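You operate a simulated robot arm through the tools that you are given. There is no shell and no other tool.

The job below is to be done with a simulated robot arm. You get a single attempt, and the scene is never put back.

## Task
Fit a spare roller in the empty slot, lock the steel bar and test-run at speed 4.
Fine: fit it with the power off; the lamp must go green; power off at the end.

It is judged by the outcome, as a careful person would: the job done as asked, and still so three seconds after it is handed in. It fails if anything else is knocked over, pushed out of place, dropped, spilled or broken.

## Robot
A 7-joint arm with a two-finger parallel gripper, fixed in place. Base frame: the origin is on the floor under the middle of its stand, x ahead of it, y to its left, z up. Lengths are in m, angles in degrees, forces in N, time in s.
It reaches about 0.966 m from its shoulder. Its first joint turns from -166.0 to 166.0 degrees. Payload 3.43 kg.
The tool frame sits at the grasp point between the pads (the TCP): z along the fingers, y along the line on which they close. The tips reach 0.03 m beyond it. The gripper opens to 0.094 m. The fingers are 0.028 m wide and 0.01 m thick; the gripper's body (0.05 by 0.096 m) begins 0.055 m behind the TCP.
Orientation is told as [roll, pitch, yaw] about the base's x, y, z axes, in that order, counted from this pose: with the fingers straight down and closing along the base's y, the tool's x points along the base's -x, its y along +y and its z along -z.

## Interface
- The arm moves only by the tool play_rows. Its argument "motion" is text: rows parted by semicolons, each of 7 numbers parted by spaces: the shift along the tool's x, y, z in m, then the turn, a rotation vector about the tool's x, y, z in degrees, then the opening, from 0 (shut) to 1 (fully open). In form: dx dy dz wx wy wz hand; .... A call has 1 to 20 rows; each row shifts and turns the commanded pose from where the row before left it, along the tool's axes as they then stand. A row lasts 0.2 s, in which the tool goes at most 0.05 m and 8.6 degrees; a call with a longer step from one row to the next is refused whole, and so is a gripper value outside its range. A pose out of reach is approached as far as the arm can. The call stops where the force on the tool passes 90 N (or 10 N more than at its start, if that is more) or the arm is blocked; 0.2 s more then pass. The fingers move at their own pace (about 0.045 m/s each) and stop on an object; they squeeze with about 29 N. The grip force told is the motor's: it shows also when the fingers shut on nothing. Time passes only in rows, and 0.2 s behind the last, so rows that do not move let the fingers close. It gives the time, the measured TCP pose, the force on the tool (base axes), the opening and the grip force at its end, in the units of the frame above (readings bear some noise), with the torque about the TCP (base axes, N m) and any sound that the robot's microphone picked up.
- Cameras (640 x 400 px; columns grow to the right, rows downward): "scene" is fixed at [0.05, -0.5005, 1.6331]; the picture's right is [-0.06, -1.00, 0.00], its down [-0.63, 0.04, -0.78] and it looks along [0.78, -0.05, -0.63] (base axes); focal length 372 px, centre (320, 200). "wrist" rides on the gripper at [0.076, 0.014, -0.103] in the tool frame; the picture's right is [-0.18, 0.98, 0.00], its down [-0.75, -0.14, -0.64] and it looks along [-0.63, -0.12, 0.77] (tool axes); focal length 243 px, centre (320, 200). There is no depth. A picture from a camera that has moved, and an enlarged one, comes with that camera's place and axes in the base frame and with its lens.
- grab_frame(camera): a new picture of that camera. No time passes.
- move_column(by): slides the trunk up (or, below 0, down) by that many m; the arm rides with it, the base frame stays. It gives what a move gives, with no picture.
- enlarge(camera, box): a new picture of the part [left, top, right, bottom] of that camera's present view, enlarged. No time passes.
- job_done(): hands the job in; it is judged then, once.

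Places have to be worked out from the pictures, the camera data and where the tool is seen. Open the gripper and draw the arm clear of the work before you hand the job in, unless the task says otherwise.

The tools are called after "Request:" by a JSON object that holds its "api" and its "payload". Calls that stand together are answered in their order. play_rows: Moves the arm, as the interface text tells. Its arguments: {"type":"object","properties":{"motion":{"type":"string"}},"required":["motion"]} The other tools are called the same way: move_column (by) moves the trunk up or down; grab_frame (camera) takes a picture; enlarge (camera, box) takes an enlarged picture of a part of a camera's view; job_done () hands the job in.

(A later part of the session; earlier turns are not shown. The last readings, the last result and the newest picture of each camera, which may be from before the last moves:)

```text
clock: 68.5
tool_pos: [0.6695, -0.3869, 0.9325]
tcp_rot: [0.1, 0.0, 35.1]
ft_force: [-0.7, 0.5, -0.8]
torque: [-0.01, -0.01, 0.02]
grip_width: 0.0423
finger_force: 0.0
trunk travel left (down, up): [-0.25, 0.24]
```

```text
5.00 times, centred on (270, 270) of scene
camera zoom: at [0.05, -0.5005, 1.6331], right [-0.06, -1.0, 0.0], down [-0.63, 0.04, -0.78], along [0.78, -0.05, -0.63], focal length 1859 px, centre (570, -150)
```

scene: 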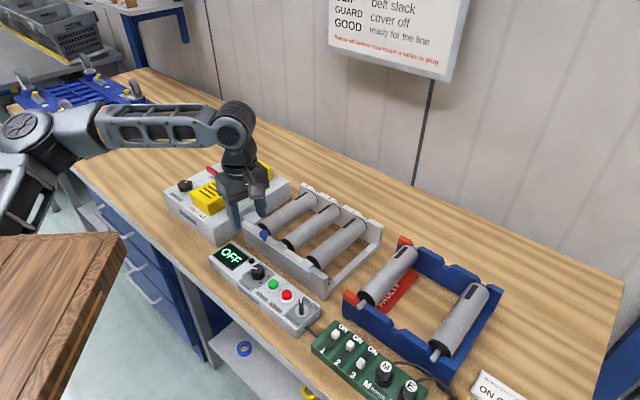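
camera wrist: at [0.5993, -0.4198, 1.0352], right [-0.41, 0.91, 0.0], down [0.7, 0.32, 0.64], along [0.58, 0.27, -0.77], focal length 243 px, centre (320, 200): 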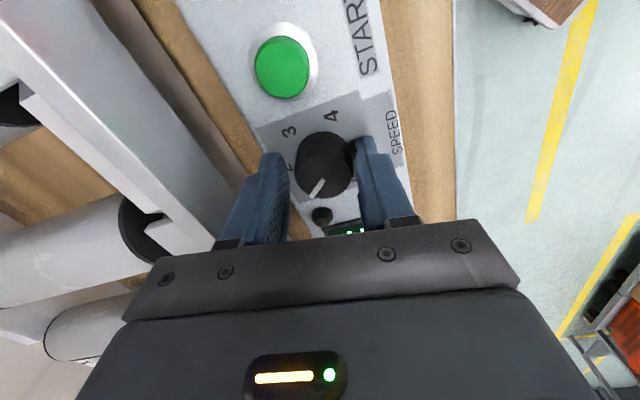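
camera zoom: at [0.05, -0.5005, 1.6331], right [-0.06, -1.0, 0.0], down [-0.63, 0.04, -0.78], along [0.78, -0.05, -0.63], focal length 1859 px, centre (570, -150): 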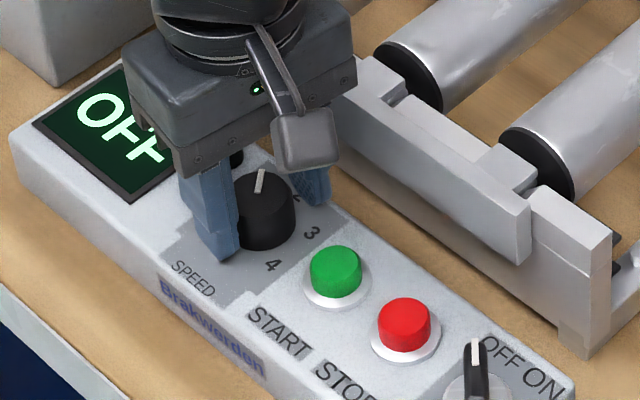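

The dial held its new angle, past 1. Second turn of 80°.

Request:
{"api": "play_rows", "payload": {"motion": "0 0 0 0 0 0 0.2;0 0 0 0 0 0 0.2;0 0 0 0 0 0 0.2;0 0 0 0 0 8 0.2;0 0 0 0 0 8 0.2;0 0 0 0 0 8 0.2;0 0 0 0 0 8 0.2;0 0 0 0 0 8 0.2;0 0 0 0 0 8 0.2;0 0 0 0 0 8 0.2;0 0 0 0 0 8 0.2;0 0 0 0 0 8 0.2;0 0 0 0 0 8 0.2;0 0 0 0 0 0 0.2"}}

Request:
{"api": "play_rows", "payload": {"motion": "0 0 0 0 0 0 0.45;0 0 0 0 0 0 0.45;0 0 0 0 0 -8 0.45;0 0 0 0 0 -8 0.45;0 0 0 0 0 -8 0.45;0 0 0 0 0 -8 0.45;0 0 0 0 0 -8 0.45;0 0 0 0 0 -8 0.45;0 0 0 0 0 -8 0.45;0 0 0 0 0 -8 0.45;0 0 0 0 0 -8 0.45;0 0 0 0 0 -8 0.45;0 0 0 0 0 0 0.45"}}

Request:
{"api": "grab_frame", "payload": {"camera": "wrist"}}

Request:
{"api": "enlarge", "payload": {"camera": "wrist", "box": [250, 90, 400, 240]}}

Request:
{"api": "enlarge", "payload": {"camera": "scene", "box": [220, 230, 320, 310]}}

```text
clock: 71.5
tool_pos: [0.669, -0.3848, 0.9324]
tcp_rot: [0.0, 0.1, -45.2]
ft_force: [-22.8, 21.7, 0.9]
torque: [0.6, 0.55, -0.01]
grip_width: 0.0333
finger_force: 44.9
trunk travel left (down, up): [-0.25, 0.24]
```

```text
clock: 74.3
tool_pos: [0.6703, -0.3868, 0.9318]
tcp_rot: [0.1, 0.0, 35.1]
ft_force: [0.1, -0.1, -0.3]
torque: [-0.01, 0.02, -0.05]
grip_width: 0.0422
finger_force: 0.0
trunk travel left (down, up): [-0.25, 0.24]
```

```text
taken
camera wrist: at [0.6001, -0.4199, 1.035], right [-0.41, 0.91, 0.0], down [0.7, 0.32, 0.64], along [0.58, 0.27, -0.77], focal length 243 px, centre (320, 200)
```

wrist: 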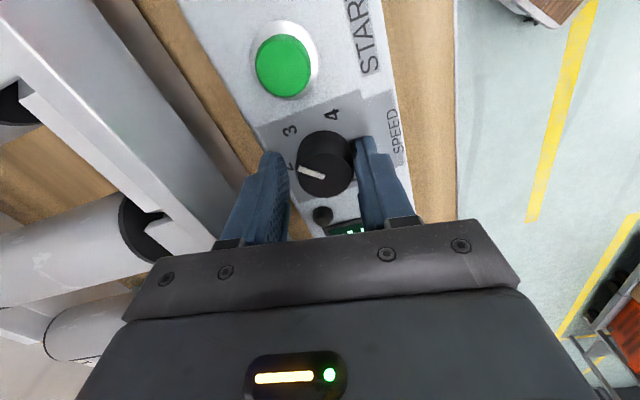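

```text
2.67 times, centred on (325, 165) of wrist
camera zoom: at [0.6001, -0.4199, 1.035], right [-0.41, 0.91, 0.0], down [0.7, 0.32, 0.64], along [0.58, 0.27, -0.77], focal length 647 px, centre (307, 293)
```

zoom: 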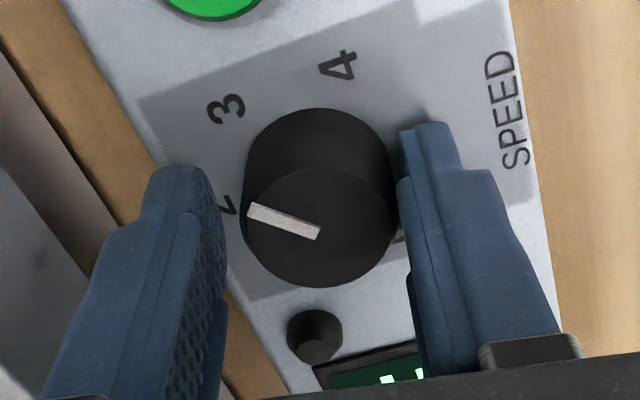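

```text
5.00 times, centred on (270, 270) of scene
camera zoom: at [0.05, -0.5005, 1.6331], right [-0.06, -1.0, 0.0], down [-0.63, 0.04, -0.78], along [0.78, -0.05, -0.63], focal length 1859 px, centre (570, -150)
```

zoom: 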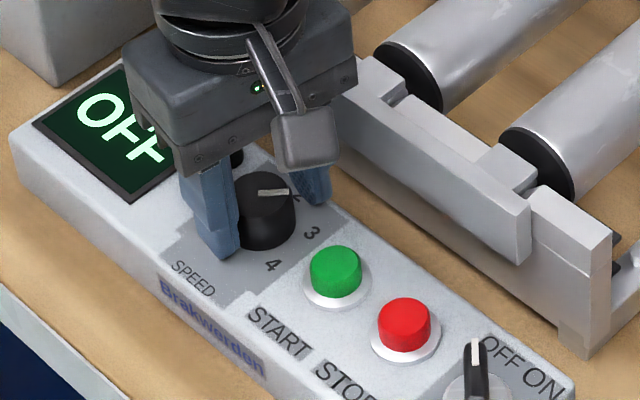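

The pointer is at about -85° (between 2 and 3), as planned. The third turn of 80° should bring it to 4.

Request:
{"api": "play_rows", "payload": {"motion": "0 0 0 0 0 0 0.2;0 0 0 0 0 0 0.2;0 0 0 0 0 0 0.2;0 0 0 0 0 8 0.2;0 0 0 0 0 8 0.2;0 0 0 0 0 8 0.2;0 0 0 0 0 8 0.2;0 0 0 0 0 8 0.2;0 0 0 0 0 8 0.2;0 0 0 0 0 8 0.2;0 0 0 0 0 8 0.2;0 0 0 0 0 8 0.2;0 0 0 0 0 8 0.2;0 0 0 0 0 0 0.2"}}

Request:
{"api": "play_rows", "payload": {"motion": "0 0 0 0 0 0 0.45;0 0 0 0 0 0 0.45;0 0 -0.04 0 0 0 0.45;0 0 -0.04 0 0 0 0.45;0 0 -0.04 0 0 0 0.45;0 0 -0.04 0 0 0 0.45;0 0 0 0 0 0 0.45"}}

Request:
{"api": "grab_frame", "payload": {"camera": "wrist"}}

Request:
{"api": "enlarge", "payload": {"camera": "wrist", "box": [240, 20, 440, 150]}}

Request:
{"api": "enlarge", "payload": {"camera": "scene", "box": [200, 230, 330, 330]}}

```text
clock: 77.3
tool_pos: [0.6715, -0.3895, 0.9351]
tcp_rot: [-0.1, -0.3, -44.9]
ft_force: [9.8, -5.0, 7.3]
torque: [-0.53, -0.17, -0.02]
grip_width: 0.0326
finger_force: 35.1
trunk travel left (down, up): [-0.25, 0.24]
```

```text
clock: 78.9
tool_pos: [0.6708, -0.3852, 1.0897]
tcp_rot: [0.0, 0.0, -45.0]
ft_force: [0.0, 0.2, -0.1]
torque: [0.03, -0.01, -0.03]
grip_width: 0.0423
finger_force: 0.1
trunk travel left (down, up): [-0.25, 0.24]
```

```text
taken
camera wrist: at [0.6285, -0.3225, 1.1925], right [0.83, 0.56, 0.0], down [0.43, -0.63, 0.64], along [0.36, -0.53, -0.77], focal length 243 px, centre (320, 200)
```

wrist: 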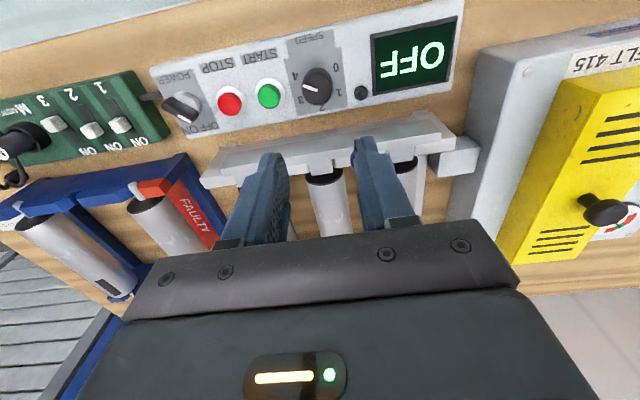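

```text
3.08 times, centred on (340, 85) of wrist
camera zoom: at [0.6285, -0.3225, 1.1925], right [0.83, 0.56, 0.0], down [0.43, -0.63, 0.64], along [0.36, -0.53, -0.77], focal length 746 px, centre (258, 554)
```

zoom: 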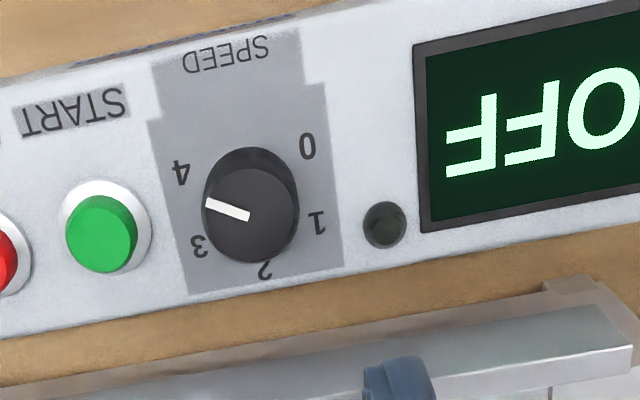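

```text
4.00 times, centred on (265, 280) of scene
camera zoom: at [0.05, -0.5005, 1.6331], right [-0.06, -1.0, 0.0], down [-0.63, 0.04, -0.78], along [0.78, -0.05, -0.63], focal length 1487 px, centre (540, -120)
```

zoom: 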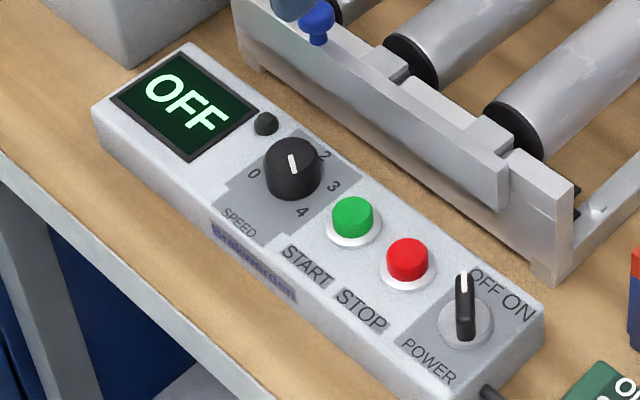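

The pointer is at ≈-165°, on 4. Now I look closely at the power switch.

Request:
{"api": "enlarge", "payload": {"camera": "wrist", "box": [140, 60, 240, 145]}}

Request:
{"api": "enlarge", "payload": {"camera": "scene", "box": [285, 285, 335, 325]}}

```text
4.71 times, centred on (190, 102) of wrist
camera zoom: at [0.6285, -0.3225, 1.1925], right [0.83, 0.56, 0.0], down [0.43, -0.63, 0.64], along [0.36, -0.53, -0.77], focal length 1142 px, centre (932, 659)
```

zoom: 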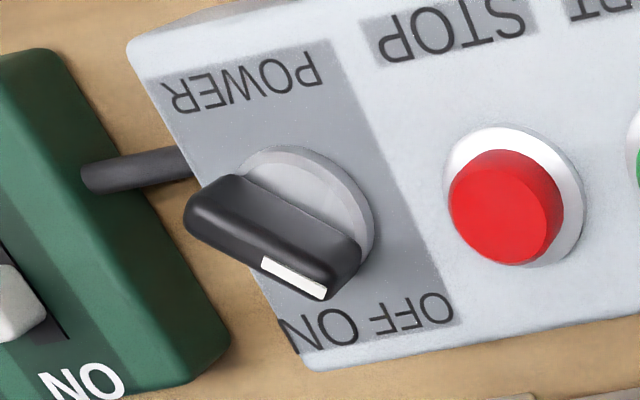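

```text
10.00 times, centred on (310, 305) of scene
camera zoom: at [0.05, -0.5005, 1.6331], right [-0.06, -1.0, 0.0], down [-0.63, 0.04, -0.78], along [0.78, -0.05, -0.63], focal length 3718 px, centre (420, -850)
```

zoom: 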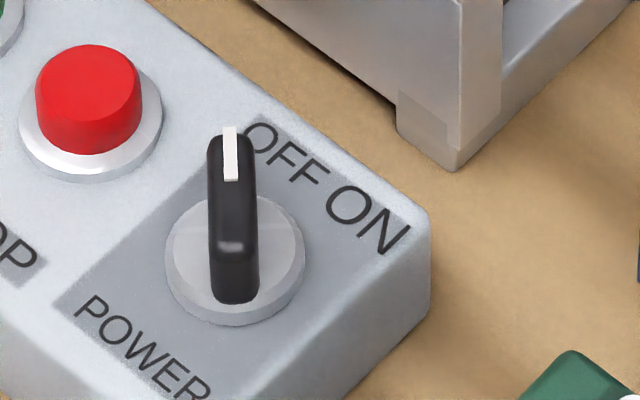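

The handle of the power switch points at about 0° (OFF), ON is clockwise. I go over it and test that yaw -90° is reachable there before gripping.

Request:
{"api": "play_rows", "payload": {"motion": "0.0018 -0.0392 0 0 0 0 0.45;0.0018 -0.0392 0 0 0 0 0.45;0.0018 -0.0392 0 0 0 0 0.45;0.0018 -0.0392 0 0 0 0 0.45;0 0 0 0 0 7.5 0.45;0 0 0 0 0 7.5 0.45;0 0 0 0 0 7.5 0.45;0 0 0 0 0 7.5 0.45;0 0 0 0 0 7.5 0.45;0 0 0 0 0 7.5 0.45;0 0 0 0 0 0 0.45"}}

Request:
{"api": "grab_frame", "payload": {"camera": "wrist"}}

Request:
{"api": "grab_frame", "payload": {"camera": "scene"}}

```text
clock: 81.3
tool_pos: [0.5531, -0.4915, 1.0932]
tcp_rot: [0.0, 0.1, -90.1]
ft_force: [0.3, 0.4, 0.1]
torque: [0.01, 0.0, 0.0]
grip_width: 0.042
finger_force: 0.0
trunk travel left (down, up): [-0.25, 0.24]
```

```text
taken
camera wrist: at [0.5681, -0.4173, 1.1956], right [0.98, -0.19, 0.0], down [-0.14, -0.75, 0.64], along [-0.12, -0.63, -0.77], focal length 243 px, centre (320, 200)
```

wrist: 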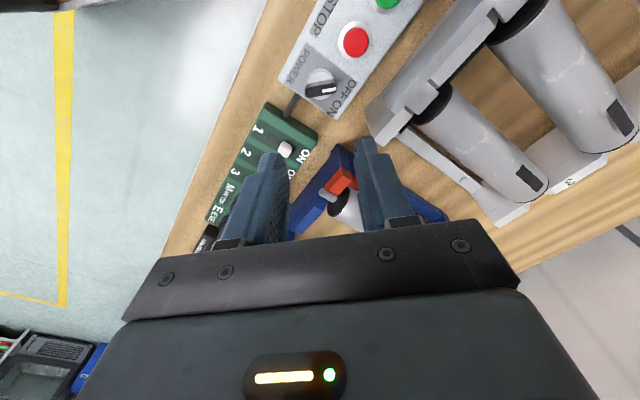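

```text
taken
```

scene: 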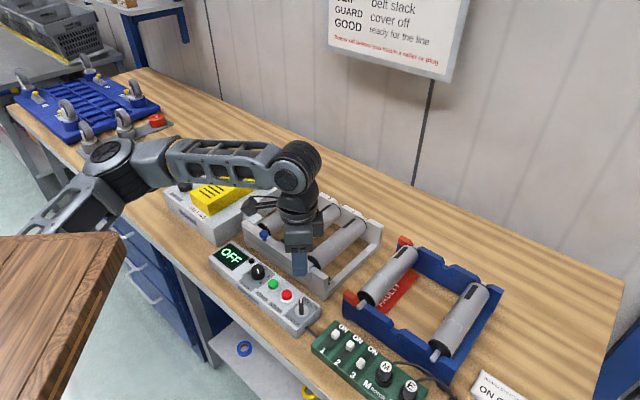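

Yaw -90° is reachable. I measure the handle from this view.

Request:
{"api": "enlarge", "payload": {"camera": "wrist", "box": [270, 45, 380, 130]}}

```text
4.71 times, centred on (325, 88) of wrist
camera zoom: at [0.5681, -0.4173, 1.1956], right [0.98, -0.19, 0.0], down [-0.14, -0.75, 0.64], along [-0.12, -0.63, -0.77], focal length 1142 px, centre (296, 729)
```

zoom: 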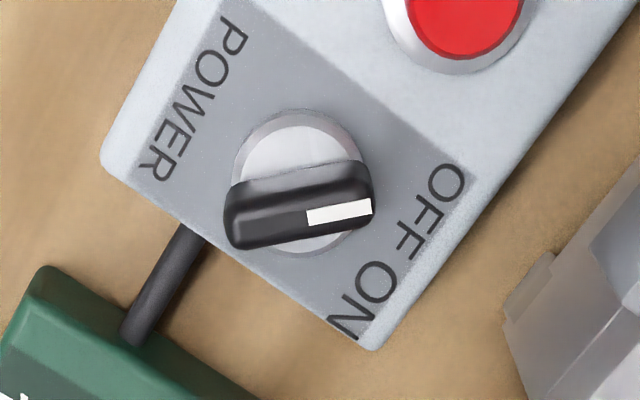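

The switch centre is (0.555,-0.4925), handle along 0°; by symmetry ON should be at -90°. I turn to yaw 0°, centre, and descend to z≈0.934.

Request:
{"api": "play_rows", "payload": {"motion": "0 0 0 0 0 -8.2 0.45;0 0 0 0 0 -8.2 0.45;0 0 0 0 0 -8.2 0.45;0 0 0 0 0 -8.2 0.45;0 0 0 0 0 -8.2 0.45;0 0 0 0 0 -8.2 0.45;0 0 0 0 0 -8.2 0.45;0 0 0 0 0 -8.2 0.45;0 0 0 0 0 -8.2 0.45;0 0 0 0 0 -8.2 0.45;0 0 0 0 0 -8 0.45;-0.0019 -0.001 0 0 0 0 0.45;0 0 0.04 0 0 0 0.45;0 0 0.04 0 0 0 0.45;0 0 0.04 0 0 0 0.45;0 0 0.025 0 0 0 0.45;0 0 0.014 0 0 0 0.45;0 0 0 0 0 0 0.45"}}

Request:
{"api": "grab_frame", "payload": {"camera": "wrist"}}

Request:
{"api": "enlarge", "payload": {"camera": "scene", "box": [260, 260, 350, 330]}}

```text
clock: 85.1
tool_pos: [0.5544, -0.4925, 0.9351]
tcp_rot: [0.1, -0.1, 0.0]
ft_force: [0.1, -1.0, 0.0]
torque: [0.02, 0.01, 0.01]
grip_width: 0.0423
finger_force: 0.0
trunk travel left (down, up): [-0.25, 0.24]
```

```text
taken
camera wrist: at [0.4792, -0.4789, 1.037], right [0.18, 0.98, 0.0], down [0.75, -0.14, 0.64], along [0.63, -0.12, -0.77], focal length 243 px, centre (320, 200)
```

wrist: 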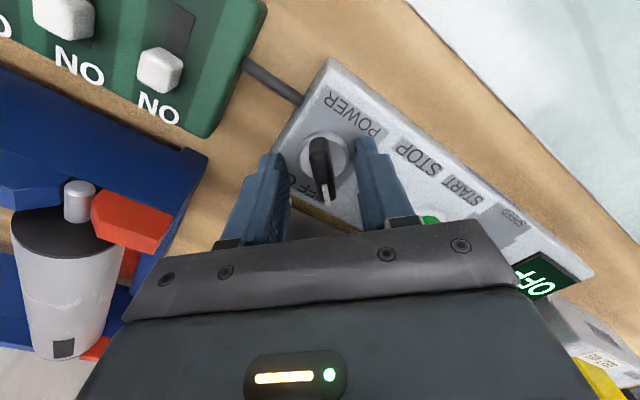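

```text
5.71 times, centred on (305, 295) of scene
camera zoom: at [0.05, -0.5005, 1.6331], right [-0.06, -1.0, 0.0], down [-0.63, 0.04, -0.78], along [0.78, -0.05, -0.63], focal length 2125 px, centre (406, -343)
```

zoom: 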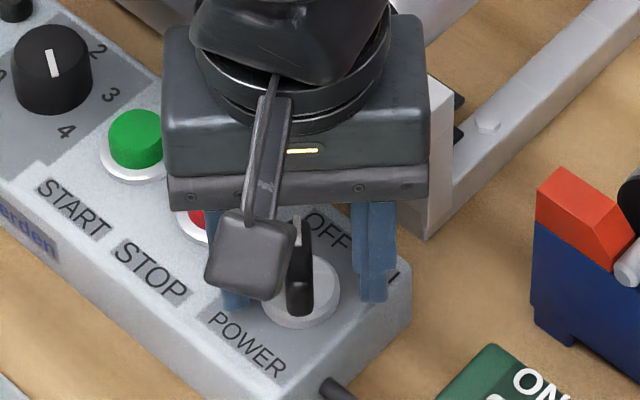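

The handle is centred between the fingers. I close and turn clockwise, first by 48°, watching the display.

Request:
{"api": "play_rows", "payload": {"motion": "0 0 0 0 0 0 0.2;0 0 0 0 0 0 0.05;0 0 0 0 0 0 0;0 0 0 0 0 0 0;0 0 0 0 0 8 0;0 0 0 0 0 8 0;0 0 0 0 0 8 0;0 0 0 0 0 8 0;0 0 0 0 0 8 0;0 0 0 0 0 8 0;0 0 0 0 0 0 0"}}

Request:
{"api": "grab_frame", "payload": {"camera": "scene"}}

Request:
{"api": "grab_frame", "payload": {"camera": "wrist"}}

```text
clock: 87.5
tool_pos: [0.554, -0.4914, 0.9337]
tcp_rot: [0.1, 0.2, -48.0]
ft_force: [-10.0, 36.4, 14.6]
torque: [1.02, 0.18, -0.04]
grip_width: 0.0293
finger_force: 44.6
trunk travel left (down, up): [-0.25, 0.24]
```

```text
taken
```

scene: 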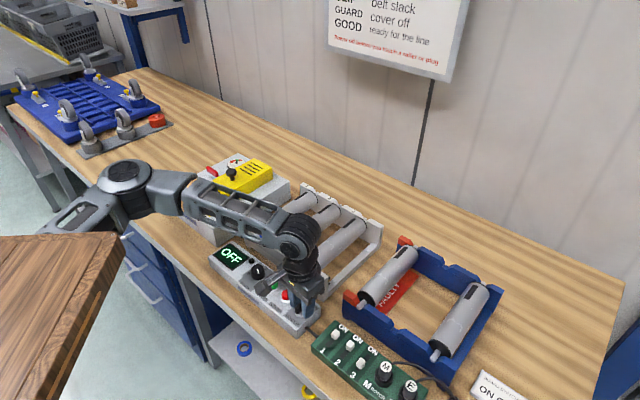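

```text
taken
camera wrist: at [0.5155, -0.4265, 1.0375], right [0.85, 0.52, 0.0], down [0.4, -0.66, 0.64], along [0.33, -0.55, -0.77], focal length 243 px, centre (320, 200)
```

wrist: 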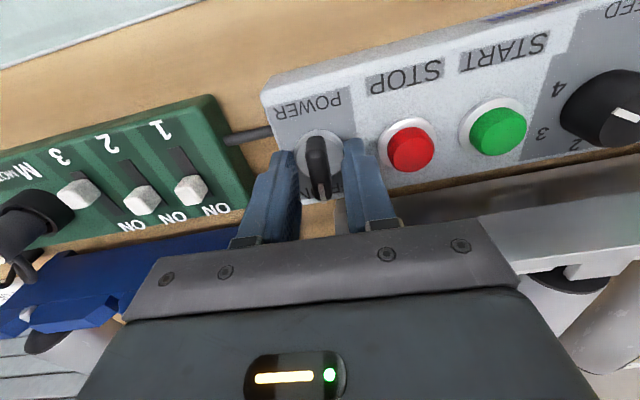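

The handle turned with the gripper (now ≈-48°); display still OFF. I turn the remaining ~42°.

Request:
{"api": "play_rows", "payload": {"motion": "0 0 0 0 0 7 0;0 0 0 0 0 7 0;0 0 0 0 0 7 0;0 0 0 0 0 7 0;0 0 0 0 0 7 0;0 0 0 0 0 7 0;0 0 0 0 0 0 0"}}

Request:
{"api": "grab_frame", "payload": {"camera": "scene"}}

Request:
{"api": "grab_frame", "payload": {"camera": "wrist"}}

```text
clock: 89.1
tool_pos: [0.5543, -0.4924, 0.9343]
tcp_rot: [-0.2, 0.1, -90.0]
ft_force: [-19.2, 27.4, 20.1]
torque: [0.42, 0.53, 0.23]
grip_width: 0.0292
finger_force: 45.0
trunk travel left (down, up): [-0.25, 0.24]
```

```text
taken
```

scene: 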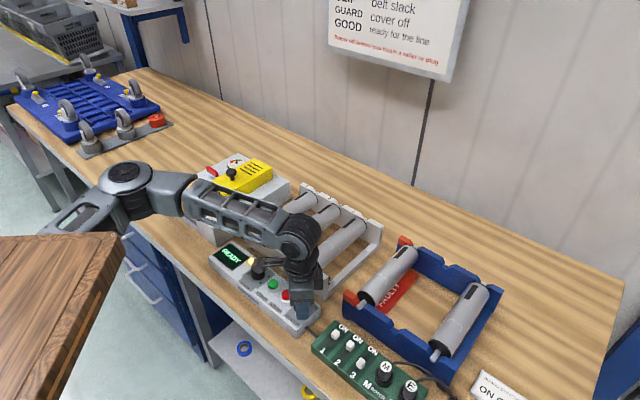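

```text
taken
camera wrist: at [0.5695, -0.4176, 1.0375], right [0.98, -0.19, 0.0], down [-0.14, -0.75, 0.64], along [-0.12, -0.63, -0.77], focal length 243 px, centre (320, 200)
```

wrist: 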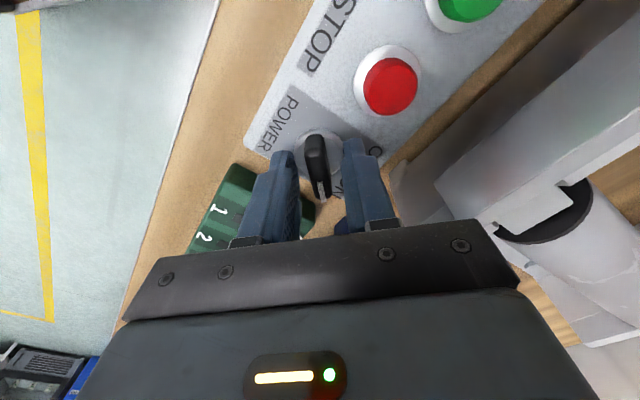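

The display now reads READY and the lamp glows amber: power is on. I open and lift off the switch.

Request:
{"api": "play_rows", "payload": {"motion": "0 0 0 0 0 0 0.45;0 0 0 0 0 0 0.45;0 0 -0.04 0 0 0 0.45;0 0 -0.04 0 0 0 0.45;0 0 -0.03 0 0 0 0.45;0 0 0 0 0 0 0.45"}}

Request:
{"api": "enlarge", "payload": {"camera": "scene", "box": [200, 230, 340, 340]}}

Request:
{"api": "grab_frame", "payload": {"camera": "wrist"}}

```text
clock: 90.5
tool_pos: [0.5569, -0.4926, 1.0414]
tcp_rot: [0.1, 0.1, -90.0]
ft_force: [-0.6, -0.3, 0.4]
torque: [0.0, 0.02, -0.04]
grip_width: 0.0423
finger_force: 0.1
trunk travel left (down, up): [-0.25, 0.24]
```

```text
3.64 times, centred on (270, 285) of scene
camera zoom: at [0.05, -0.5005, 1.6331], right [-0.06, -1.0, 0.0], down [-0.63, 0.04, -0.78], along [0.78, -0.05, -0.63], focal length 1352 px, centre (502, -109)
```

zoom: 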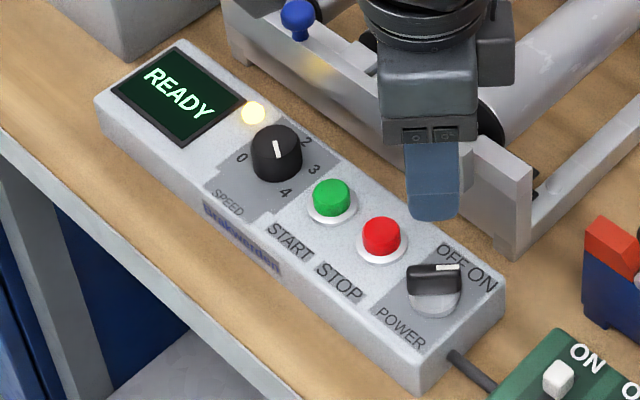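

```text
taken
camera wrist: at [0.5728, -0.4178, 1.1449], right [0.98, -0.18, 0.0], down [-0.14, -0.75, 0.64], along [-0.12, -0.63, -0.77], focal length 243 px, centre (320, 200)
```

wrist: 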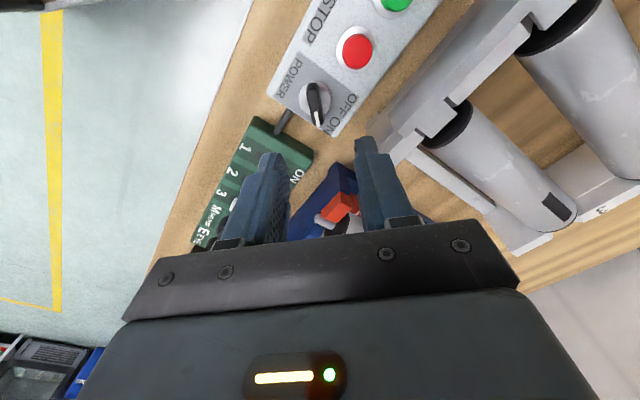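

Power is ON (READY, amber lamp). I move over the START button with the fingers closed.

Request:
{"api": "play_rows", "payload": {"motion": "0 0 -0.02 0 0 -7.5 0.2;0 0 0 0 0 -7.5 0;0 0 0 0 0 -7.5 0;0 0 0 0 0 -7.5 0;0 0 0 0 0 -7.5 0;0 0 0 0 0 -7.5 0;-0.0008 0.0336 0 0 0 0 0;-0.0008 0.0336 0 0 0 0 0;-0.0008 0.0336 0 0 0 0 0;0 0 0 0 0 0 0"}}

Request:
{"api": "grab_frame", "payload": {"camera": "wrist"}}

Request:
{"api": "enlarge", "payload": {"camera": "scene", "box": [200, 220, 340, 330]}}

```text
clock: 92.7
tool_pos: [0.6275, -0.4223, 1.0608]
tcp_rot: [0.1, 0.1, -45.0]
ft_force: [-0.1, 0.4, -1.1]
torque: [-0.01, -0.02, 0.01]
grip_width: 0.0
finger_force: 29.0
trunk travel left (down, up): [-0.25, 0.24]
```

```text
taken
camera wrist: at [0.5856, -0.3604, 1.1644], right [0.83, 0.56, 0.0], down [0.43, -0.63, 0.64], along [0.36, -0.53, -0.77], focal length 243 px, centre (320, 200)
```

wrist: 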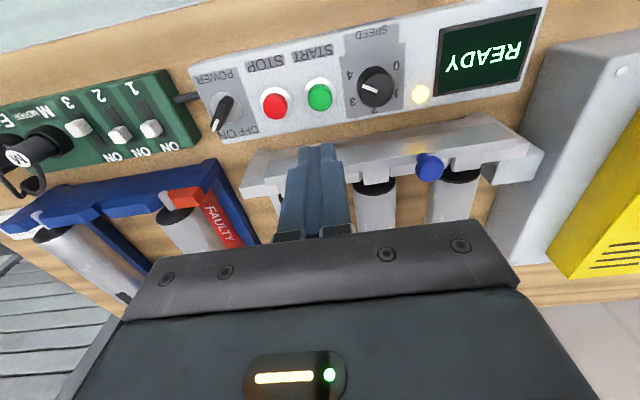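

```text
3.64 times, centred on (270, 275) of scene
camera zoom: at [0.05, -0.5005, 1.6331], right [-0.06, -1.0, 0.0], down [-0.63, 0.04, -0.78], along [0.78, -0.05, -0.63], focal length 1352 px, centre (502, -73)
```

zoom: 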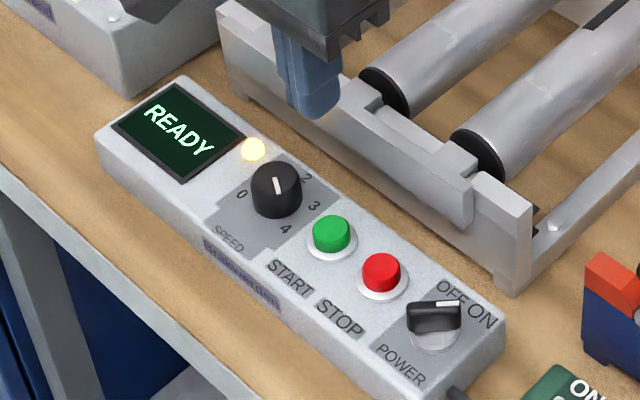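

The START button lies on the tool axis. I descend to just above it and press in small steps.

Request:
{"api": "play_rows", "payload": {"motion": "-0.0015 0 0.036 0 0 0 0;0 0 0.038 0 0 0 0;0 0 0.036 0 0 0 0;0 0 0.004 0 0 0 0;0 0 0.003 0 0 0 0"}}

Request:
{"api": "enlarge", "payload": {"camera": "scene", "box": [200, 220, 340, 330]}}

```text
clock: 93.9
tool_pos: [0.631, -0.4239, 0.9469]
tcp_rot: [0.0, 0.1, -45.0]
ft_force: [0.7, 0.4, 0.0]
torque: [-0.02, 0.02, 0.02]
grip_width: 0.0
finger_force: 28.6
trunk travel left (down, up): [-0.25, 0.24]
```

```text
3.64 times, centred on (270, 275) of scene
camera zoom: at [0.05, -0.5005, 1.6331], right [-0.06, -1.0, 0.0], down [-0.63, 0.04, -0.78], along [0.78, -0.05, -0.63], focal length 1352 px, centre (502, -73)
```

zoom: 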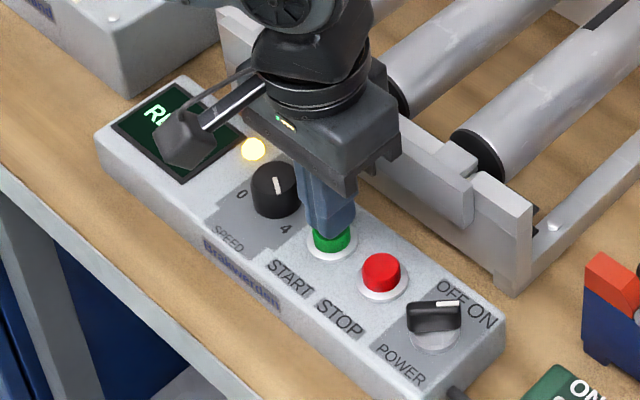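

The tips are right above START. I press in 2 mm steps.

Request:
{"api": "play_rows", "payload": {"motion": "0 0 0.003 0 0 0 0;0 0 0.002 0 0 0 0;0 0 0.002 0 0 0 0;0 0 0.002 0 0 0 0"}}

Request:
{"api": "enlarge", "payload": {"camera": "scene", "box": [200, 220, 340, 330]}}

```text
clock: 94.9
tool_pos: [0.6295, -0.4242, 0.9403]
tcp_rot: [0.0, -0.3, -45.1]
ft_force: [4.9, 3.5, 31.6]
torque: [0.27, -0.03, 0.1]
grip_width: 0.0
finger_force: 28.7
trunk travel left (down, up): [-0.25, 0.24]
heard: click
```

```text
3.64 times, centred on (270, 275) of scene
camera zoom: at [0.05, -0.5005, 1.6331], right [-0.06, -1.0, 0.0], down [-0.63, 0.04, -0.78], along [0.78, -0.05, -0.63], focal length 1352 px, centre (502, -73)
```

zoom: 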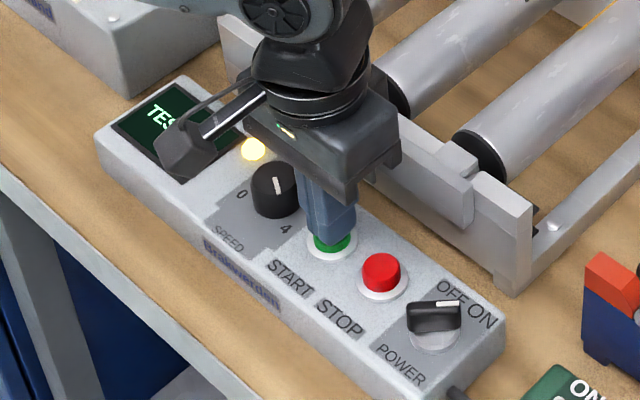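

A click was heard and the display shows TEST…: the run has started. I lift off the button and watch.

Request:
{"api": "play_rows", "payload": {"motion": "0 0 -0.02 0 0 0 0;0 0 -0.04 0 0 0 0;0 0 -0.04 0 0 0 0;0 0 0 0 0 0 0"}}

Request:
{"api": "grab_frame", "payload": {"camera": "scene"}}

Request:
{"api": "enlarge", "payload": {"camera": "scene", "box": [200, 220, 340, 330]}}

Request:
{"api": "grab_frame", "payload": {"camera": "wrist"}}

```text
clock: 95.9
tool_pos: [0.6273, -0.4199, 1.0378]
tcp_rot: [0.2, 0.0, -45.0]
ft_force: [-1.0, -0.2, -0.2]
torque: [-0.03, -0.02, 0.01]
grip_width: 0.0
finger_force: 28.5
trunk travel left (down, up): [-0.25, 0.24]
```

```text
taken
```

scene: 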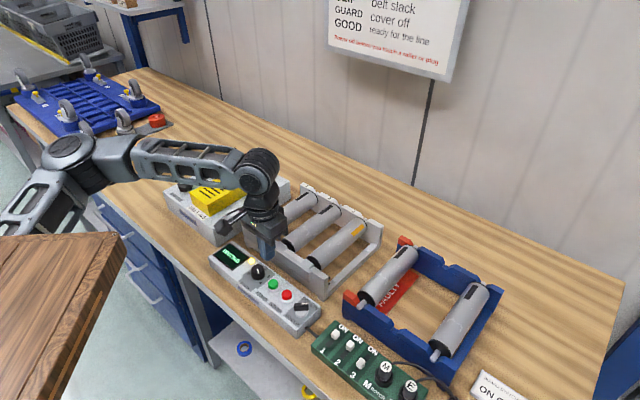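

```text
3.64 times, centred on (270, 275) of scene
camera zoom: at [0.05, -0.5005, 1.6331], right [-0.06, -1.0, 0.0], down [-0.63, 0.04, -0.78], along [0.78, -0.05, -0.63], focal length 1352 px, centre (502, -73)
```

zoom: 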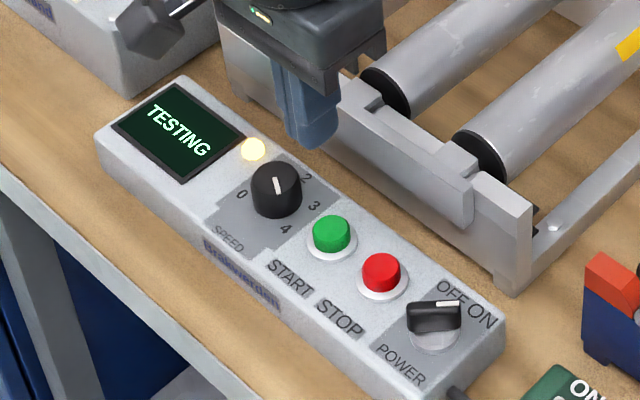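

```text
taken
camera wrist: at [0.5845, -0.3574, 1.1397], right [0.83, 0.56, 0.0], down [0.43, -0.63, 0.64], along [0.36, -0.53, -0.77], focal length 243 px, centre (320, 200)
```

wrist: 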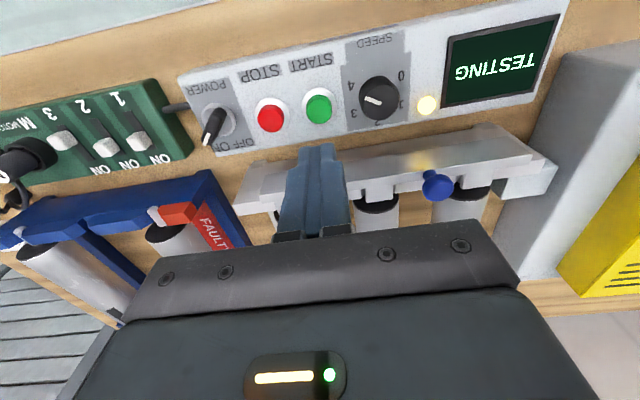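

It reads TESTING. I wait with the arm still.

Request:
{"api": "play_rows", "payload": {"motion": "0 0 -0.02 0 0 0 0;0 0 0 0 0 0 0;0 0 0 0 0 0 0;0 0 0 0 0 0 0;0 0 0 0 0 0 0;0 0 0 0 0 0 0;0 0 0 0 0 0 0;0 0 0 0 0 0 0;0 0 0 0 0 0 0;0 0 0 0 0 0 0"}}

Request:
{"api": "grab_frame", "payload": {"camera": "scene"}}

Request:
{"api": "enlarge", "payload": {"camera": "scene", "box": [200, 180, 400, 330]}}

```text
clock: 98.1
tool_pos: [0.6278, -0.4208, 1.0579]
tcp_rot: [0.1, 0.1, -45.1]
ft_force: [1.1, 0.1, -0.3]
torque: [-0.04, 0.01, 0.04]
grip_width: 0.0002
finger_force: 29.1
trunk travel left (down, up): [-0.25, 0.24]
```

```text
taken
```

scene: 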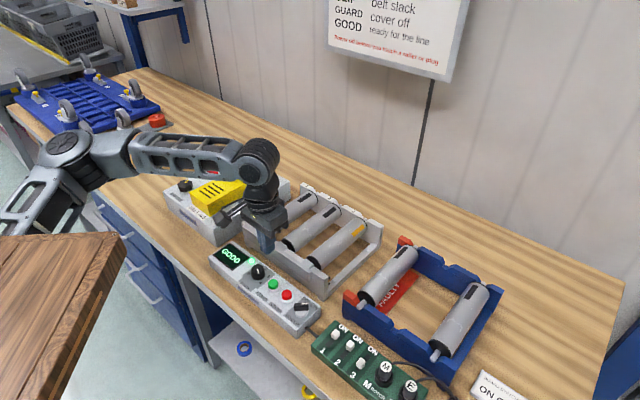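

```text
2.67 times, centred on (300, 255) of scene
camera zoom: at [0.05, -0.5005, 1.6331], right [-0.06, -1.0, 0.0], down [-0.63, 0.04, -0.78], along [0.78, -0.05, -0.63], focal length 992 px, centre (373, 53)
```

zoom: 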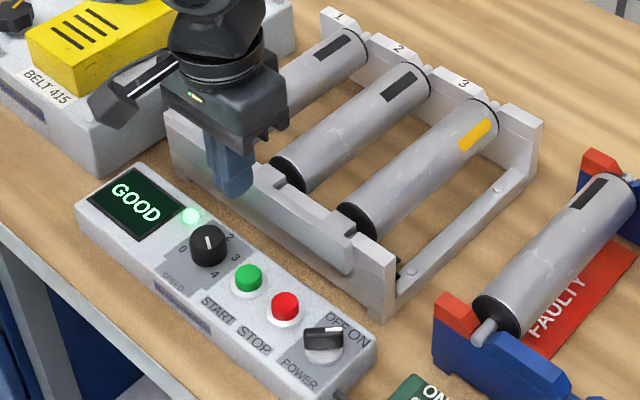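

GOOD with a green lamp. I look closer at the rollers and display, letting a moment pass to see whether it is still running.

Request:
{"api": "play_rows", "payload": {"motion": "0 0 0 0 0 0 0;0 0 0 0 0 0 0;0 0 0 0 0 0 0"}}

Request:
{"api": "enlarge", "payload": {"camera": "scene", "box": [200, 180, 400, 330]}}

Request:
{"api": "enlarge", "payload": {"camera": "scene", "box": [300, 180, 400, 250]}}

```text
clock: 98.9
tool_pos: [0.6266, -0.422, 1.0572]
tcp_rot: [0.1, 0.1, -45.0]
ft_force: [0.3, 0.5, 0.3]
torque: [-0.03, 0.0, -0.02]
grip_width: 0.0001
finger_force: 29.0
trunk travel left (down, up): [-0.25, 0.24]
```

```text
2.67 times, centred on (300, 255) of scene
camera zoom: at [0.05, -0.5005, 1.6331], right [-0.06, -1.0, 0.0], down [-0.63, 0.04, -0.78], along [0.78, -0.05, -0.63], focal length 992 px, centre (373, 53)
```

zoom: 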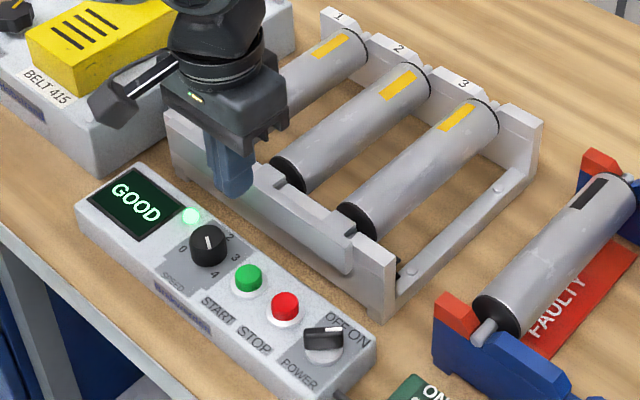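

```text
5.71 times, centred on (350, 215) of scene
camera zoom: at [0.05, -0.5005, 1.6331], right [-0.06, -1.0, 0.0], down [-0.63, 0.04, -0.78], along [0.78, -0.05, -0.63], focal length 2125 px, centre (149, 114)
```

zoom: 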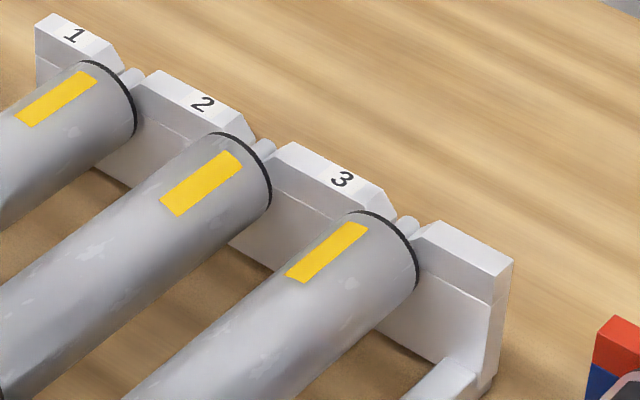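

All three rollers are turning and the result is GOOD at speed 4. I now move over STOP.

Request:
{"api": "play_rows", "payload": {"motion": "-0.002 -0.0232 0 0 0 0 0;-0.002 -0.0232 0 0 0 0 0;0 0 0 0 0 0 0"}}

Request:
{"api": "grab_frame", "payload": {"camera": "wrist"}}

Request:
{"api": "enlarge", "payload": {"camera": "wrist", "box": [260, 60, 380, 140]}}

```text
clock: 99.7
tool_pos: [0.5971, -0.4601, 1.0562]
tcp_rot: [0.0, 0.1, -45.0]
ft_force: [0.3, -0.7, -1.2]
torque: [-0.01, 0.01, -0.02]
grip_width: 0.0
finger_force: 29.3
trunk travel left (down, up): [-0.25, 0.24]
```

```text
taken
camera wrist: at [0.555, -0.3969, 1.1606], right [0.83, 0.56, 0.0], down [0.43, -0.63, 0.64], along [0.36, -0.53, -0.77], focal length 243 px, centre (320, 200)
```

wrist: 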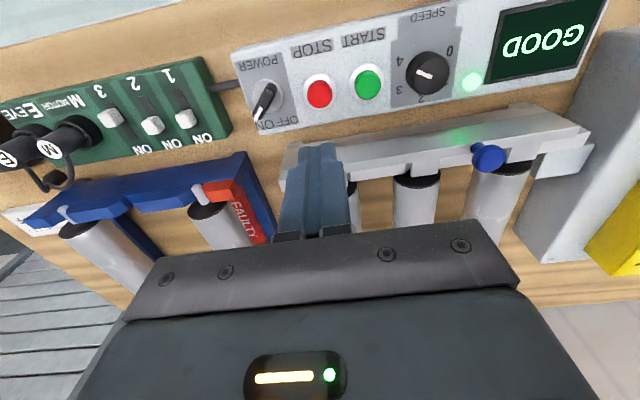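

```text
5.00 times, centred on (320, 100) of wrist
camera zoom: at [0.555, -0.3969, 1.1606], right [0.83, 0.56, 0.0], down [0.43, -0.63, 0.64], along [0.36, -0.53, -0.77], focal length 1213 px, centre (320, 700)
```

zoom: 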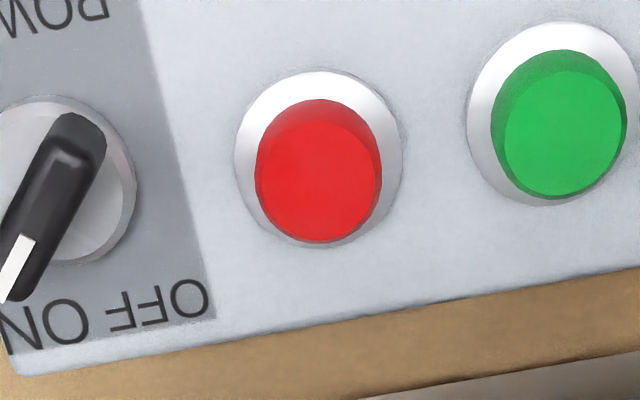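

STOP is on the tool axis. I descend and press it.

Request:
{"api": "play_rows", "payload": {"motion": "0 0 0.036 0 0 0 0;0 0 0.036 0 0 0 0;0 0 0.036 0 0 0 0;0 0 0.003 0 0 0 0;0 0 0.003 0 0 0 0;0 0 0.002 0 0 0 0;0 0 0.002 0 0 0 0"}}

Request:
{"api": "enlarge", "payload": {"camera": "scene", "box": [200, 180, 400, 330]}}

```text
clock: 101.3
tool_pos: [0.5983, -0.4618, 0.9401]
tcp_rot: [-0.1, 0.0, -45.1]
ft_force: [-6.4, -3.2, 15.6]
torque: [-0.01, 0.27, 0.09]
grip_width: 0.0
finger_force: 29.2
trunk travel left (down, up): [-0.25, 0.24]
heard: click
```

```text
2.67 times, centred on (300, 255) of scene
camera zoom: at [0.05, -0.5005, 1.6331], right [-0.06, -1.0, 0.0], down [-0.63, 0.04, -0.78], along [0.78, -0.05, -0.63], focal length 992 px, centre (373, 53)
```

zoom: 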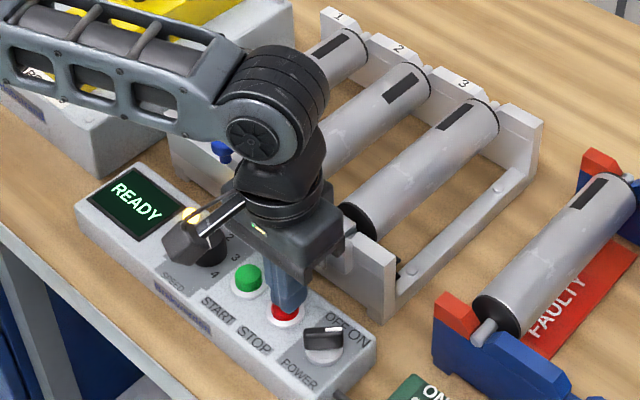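

STOP clicked: rollers are still and the display reads READY. I lift off and go to the power switch, turning to yaw -90° to match the handle.

Request:
{"api": "play_rows", "payload": {"motion": "0 0 -0.02 0 0 0 0;0 0 -0.04 0 0 0 0;0 0 -0.05 0 0 0 0;0.0045 -0.0262 -0.02 0 0 0 0.3;0.0044 -0.0261 0 0 0 0 0.45;0 0 0 0 0 7.5 0.45;0 0 0 0 0 7.5 0.45;0 0 0 0 0 7.5 0.45;0 0 0 0 0 7.5 0.45;0 0 0 0 0 7.5 0.45;0 0 0 0 0 7.5 0.45;0 0 0 0 0 0 0.45"}}

Request:
{"api": "grab_frame", "payload": {"camera": "wrist"}}

Request:
{"api": "enlarge", "payload": {"camera": "wrist", "box": [270, 45, 380, 130]}}

```text
clock: 103.9
tool_pos: [0.5584, -0.4919, 1.0718]
tcp_rot: [0.0, 0.2, -90.2]
ft_force: [0.4, -0.2, 0.2]
torque: [-0.02, 0.0, -0.01]
grip_width: 0.0425
finger_force: 0.1
trunk travel left (down, up): [-0.25, 0.24]
```

```text
taken
camera wrist: at [0.5717, -0.4164, 1.1732], right [0.98, -0.19, 0.0], down [-0.14, -0.75, 0.64], along [-0.12, -0.63, -0.77], focal length 243 px, centre (320, 200)
```

wrist: 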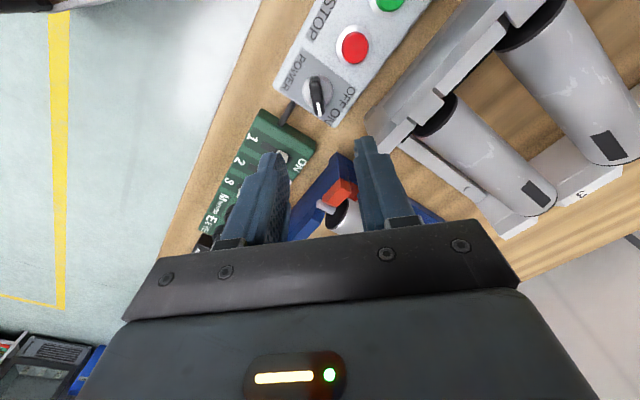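

```text
4.71 times, centred on (325, 88) of wrist
camera zoom: at [0.5717, -0.4164, 1.1732], right [0.98, -0.19, 0.0], down [-0.14, -0.75, 0.64], along [-0.12, -0.63, -0.77], focal length 1142 px, centre (296, 729)
```

zoom: 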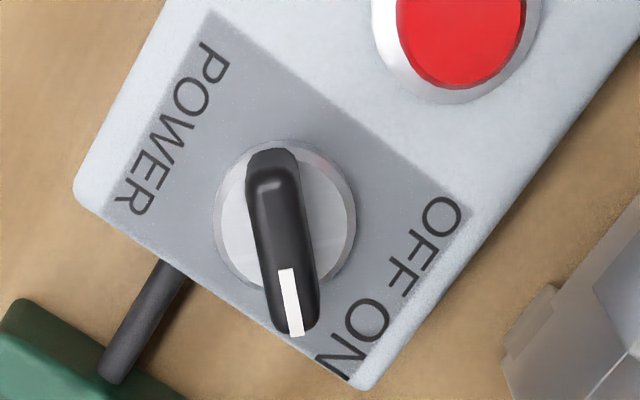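

The handle stands at about -91° (ON), switch centre (0.555,-0.492). I centre and descend to z≈0.938.

Request:
{"api": "play_rows", "payload": {"motion": "-0.0005 -0.0035 0 0 0 0 0.45;0 0 0.04 0 0 0 0.45;0 0 0.04 0 0 0 0.45;0 0 0.03 0 0 0 0.45;0 0 0.0238 0 0 0 0.45;0 0 0 0 0 0 0.45"}}

Request:
{"api": "grab_frame", "payload": {"camera": "wrist"}}

```text
clock: 105.3
tool_pos: [0.553, -0.4908, 0.9333]
tcp_rot: [-0.1, 0.2, -90.0]
ft_force: [0.5, 0.0, 0.0]
torque: [0.04, 0.04, -0.01]
grip_width: 0.0424
finger_force: 0.0
trunk travel left (down, up): [-0.25, 0.24]
```

```text
taken
camera wrist: at [0.5679, -0.4153, 1.0369], right [0.98, -0.18, 0.0], down [-0.14, -0.75, 0.64], along [-0.12, -0.63, -0.77], focal length 243 px, centre (320, 200)
```

wrist: 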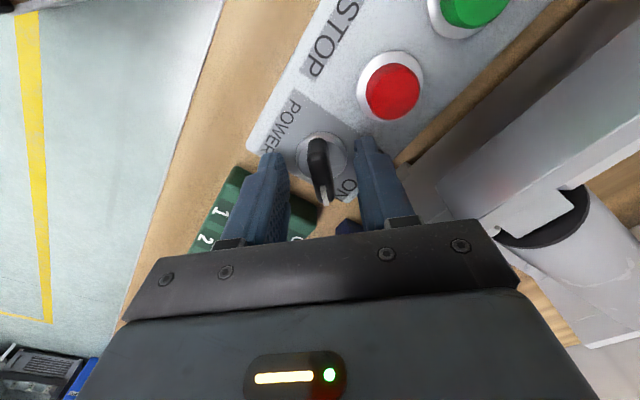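

Centred. I close on the handle and turn it back counter-clockwise by 90°.

Request:
{"api": "play_rows", "payload": {"motion": "0 0 0 0 0 0 0.2;0 0 0 0 0 0 0.05;0 0 0 0 0 0 0;0 0 0 0 0 0 0;0 0 0 0 0 -7.5 0;0 0 0 0 0 -7.5 0;0 0 0 0 0 -7.5 0;0 0 0 0 0 -7.5 0;0 0 0 0 0 -7.5 0;0 0 0 0 0 -7.5 0;0 0 0 0 0 0 0"}}

Request:
{"api": "play_rows", "payload": {"motion": "0 0 0 0 0 -7.5 0;0 0 0 0 0 -7.5 0;0 0 0 0 0 -7.5 0;0 0 0 0 0 -7.5 0;0 0 0 0 0 -7.5 0;0 0 0 0 0 -7.5 0;0 0 0 0 0 0 0"}}

Request:
{"api": "grab_frame", "payload": {"camera": "scene"}}

Request:
{"api": "grab_frame", "payload": {"camera": "wrist"}}

```text
clock: 107.7
tool_pos: [0.5531, -0.4902, 0.9349]
tcp_rot: [0.0, 0.2, -44.9]
ft_force: [9.0, 11.2, -9.4]
torque: [0.48, -0.14, 0.02]
grip_width: 0.0296
finger_force: 45.1
trunk travel left (down, up): [-0.25, 0.24]
```

```text
clock: 109.3
tool_pos: [0.5539, -0.4916, 0.9352]
tcp_rot: [0.3, -0.1, 0.0]
ft_force: [21.1, 25.2, -4.0]
torque: [0.71, -0.46, -0.06]
grip_width: 0.0286
finger_force: 45.1
trunk travel left (down, up): [-0.25, 0.24]
```

```text
taken
```

scene: 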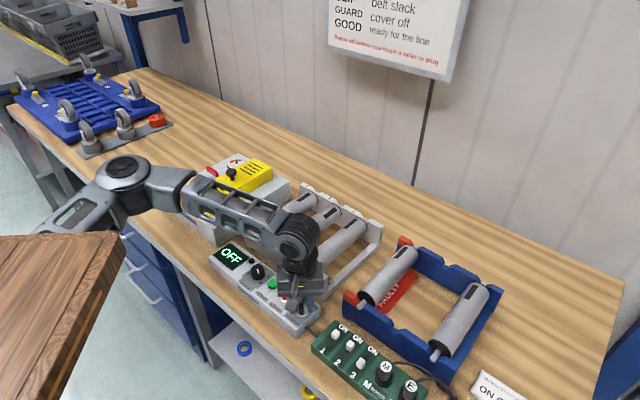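

```text
taken
camera wrist: at [0.4783, -0.4776, 1.0384], right [0.18, 0.98, 0.0], down [0.75, -0.14, 0.64], along [0.63, -0.11, -0.77], focal length 243 px, centre (320, 200)
```

wrist: 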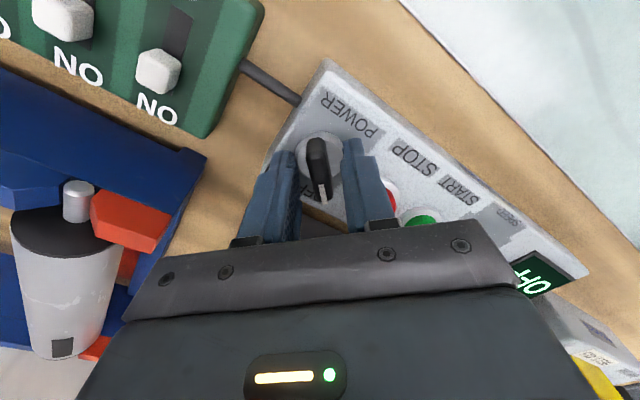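

The display reads OFF. I release, lift straight up, and check the whole bench.

Request:
{"api": "play_rows", "payload": {"motion": "0 0 0 0 0 0 0.45;0 0 0 0 0 0 0.5;0 0 -0.04 0 0 0 0.5;0 0 -0.045 0 0 0 0.5;0 0 -0.045 0 0 0 0.6;0 0 -0.045 0 0 0 0.8;0 0 -0.045 0 0 0 1;0.03 0.03 -0.02 0 0 0 1;0.03 0.03 -0.02 0 0 0 1;0 0 0 0 0 0 1"}}

Request:
{"api": "grab_frame", "payload": {"camera": "scene"}}

Request:
{"api": "enlarge", "payload": {"camera": "scene", "box": [200, 180, 400, 330]}}

Request:
{"api": "enlarge", "payload": {"camera": "scene", "box": [300, 220, 520, 400]}}

Request:
{"api": "enlarge", "payload": {"camera": "scene", "box": [245, 205, 335, 285]}}

```text
clock: 111.5
tool_pos: [0.4914, -0.4326, 1.1979]
tcp_rot: [0.1, 0.0, 0.0]
ft_force: [-0.1, 0.5, 0.7]
torque: [0.01, 0.01, -0.02]
grip_width: 0.0941
finger_force: 0.1
trunk travel left (down, up): [-0.25, 0.24]
```

```text
taken
```

scene: 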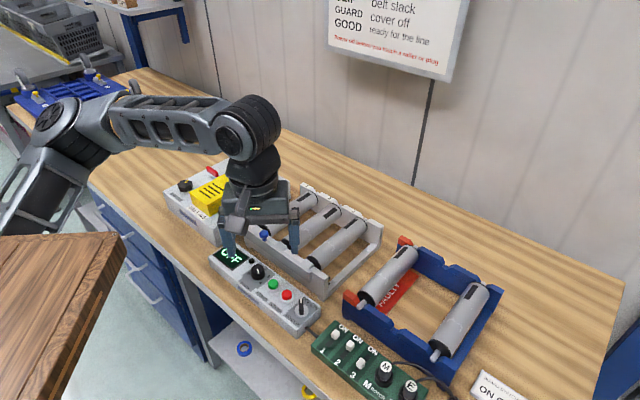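

```text
2.67 times, centred on (300, 255) of scene
camera zoom: at [0.05, -0.5005, 1.6331], right [-0.06, -1.0, 0.0], down [-0.63, 0.04, -0.78], along [0.78, -0.05, -0.63], focal length 992 px, centre (373, 53)
```

zoom: 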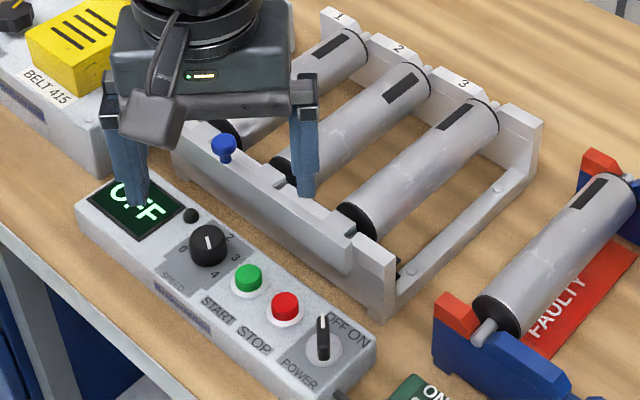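

```text
2.22 times, centred on (410, 310) of scene
camera zoom: at [0.05, -0.5005, 1.6331], right [-0.06, -1.0, 0.0], down [-0.63, 0.04, -0.78], along [0.78, -0.05, -0.63], focal length 826 px, centre (120, -44)
```

zoom: 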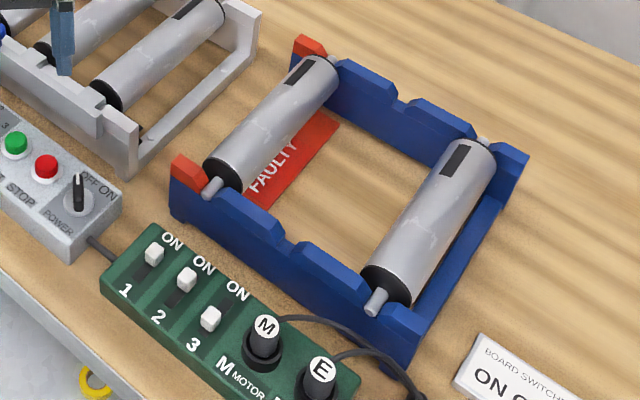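

```text
5.00 times, centred on (290, 245) of scene
camera zoom: at [0.05, -0.5005, 1.6331], right [-0.06, -1.0, 0.0], down [-0.63, 0.04, -0.78], along [0.78, -0.05, -0.63], focal length 1859 px, centre (470, -25)
```

zoom: 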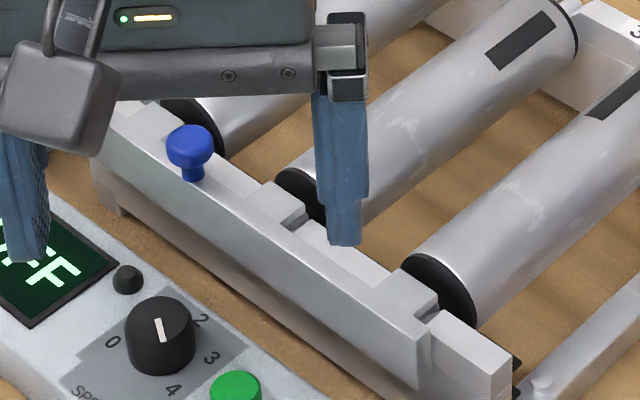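

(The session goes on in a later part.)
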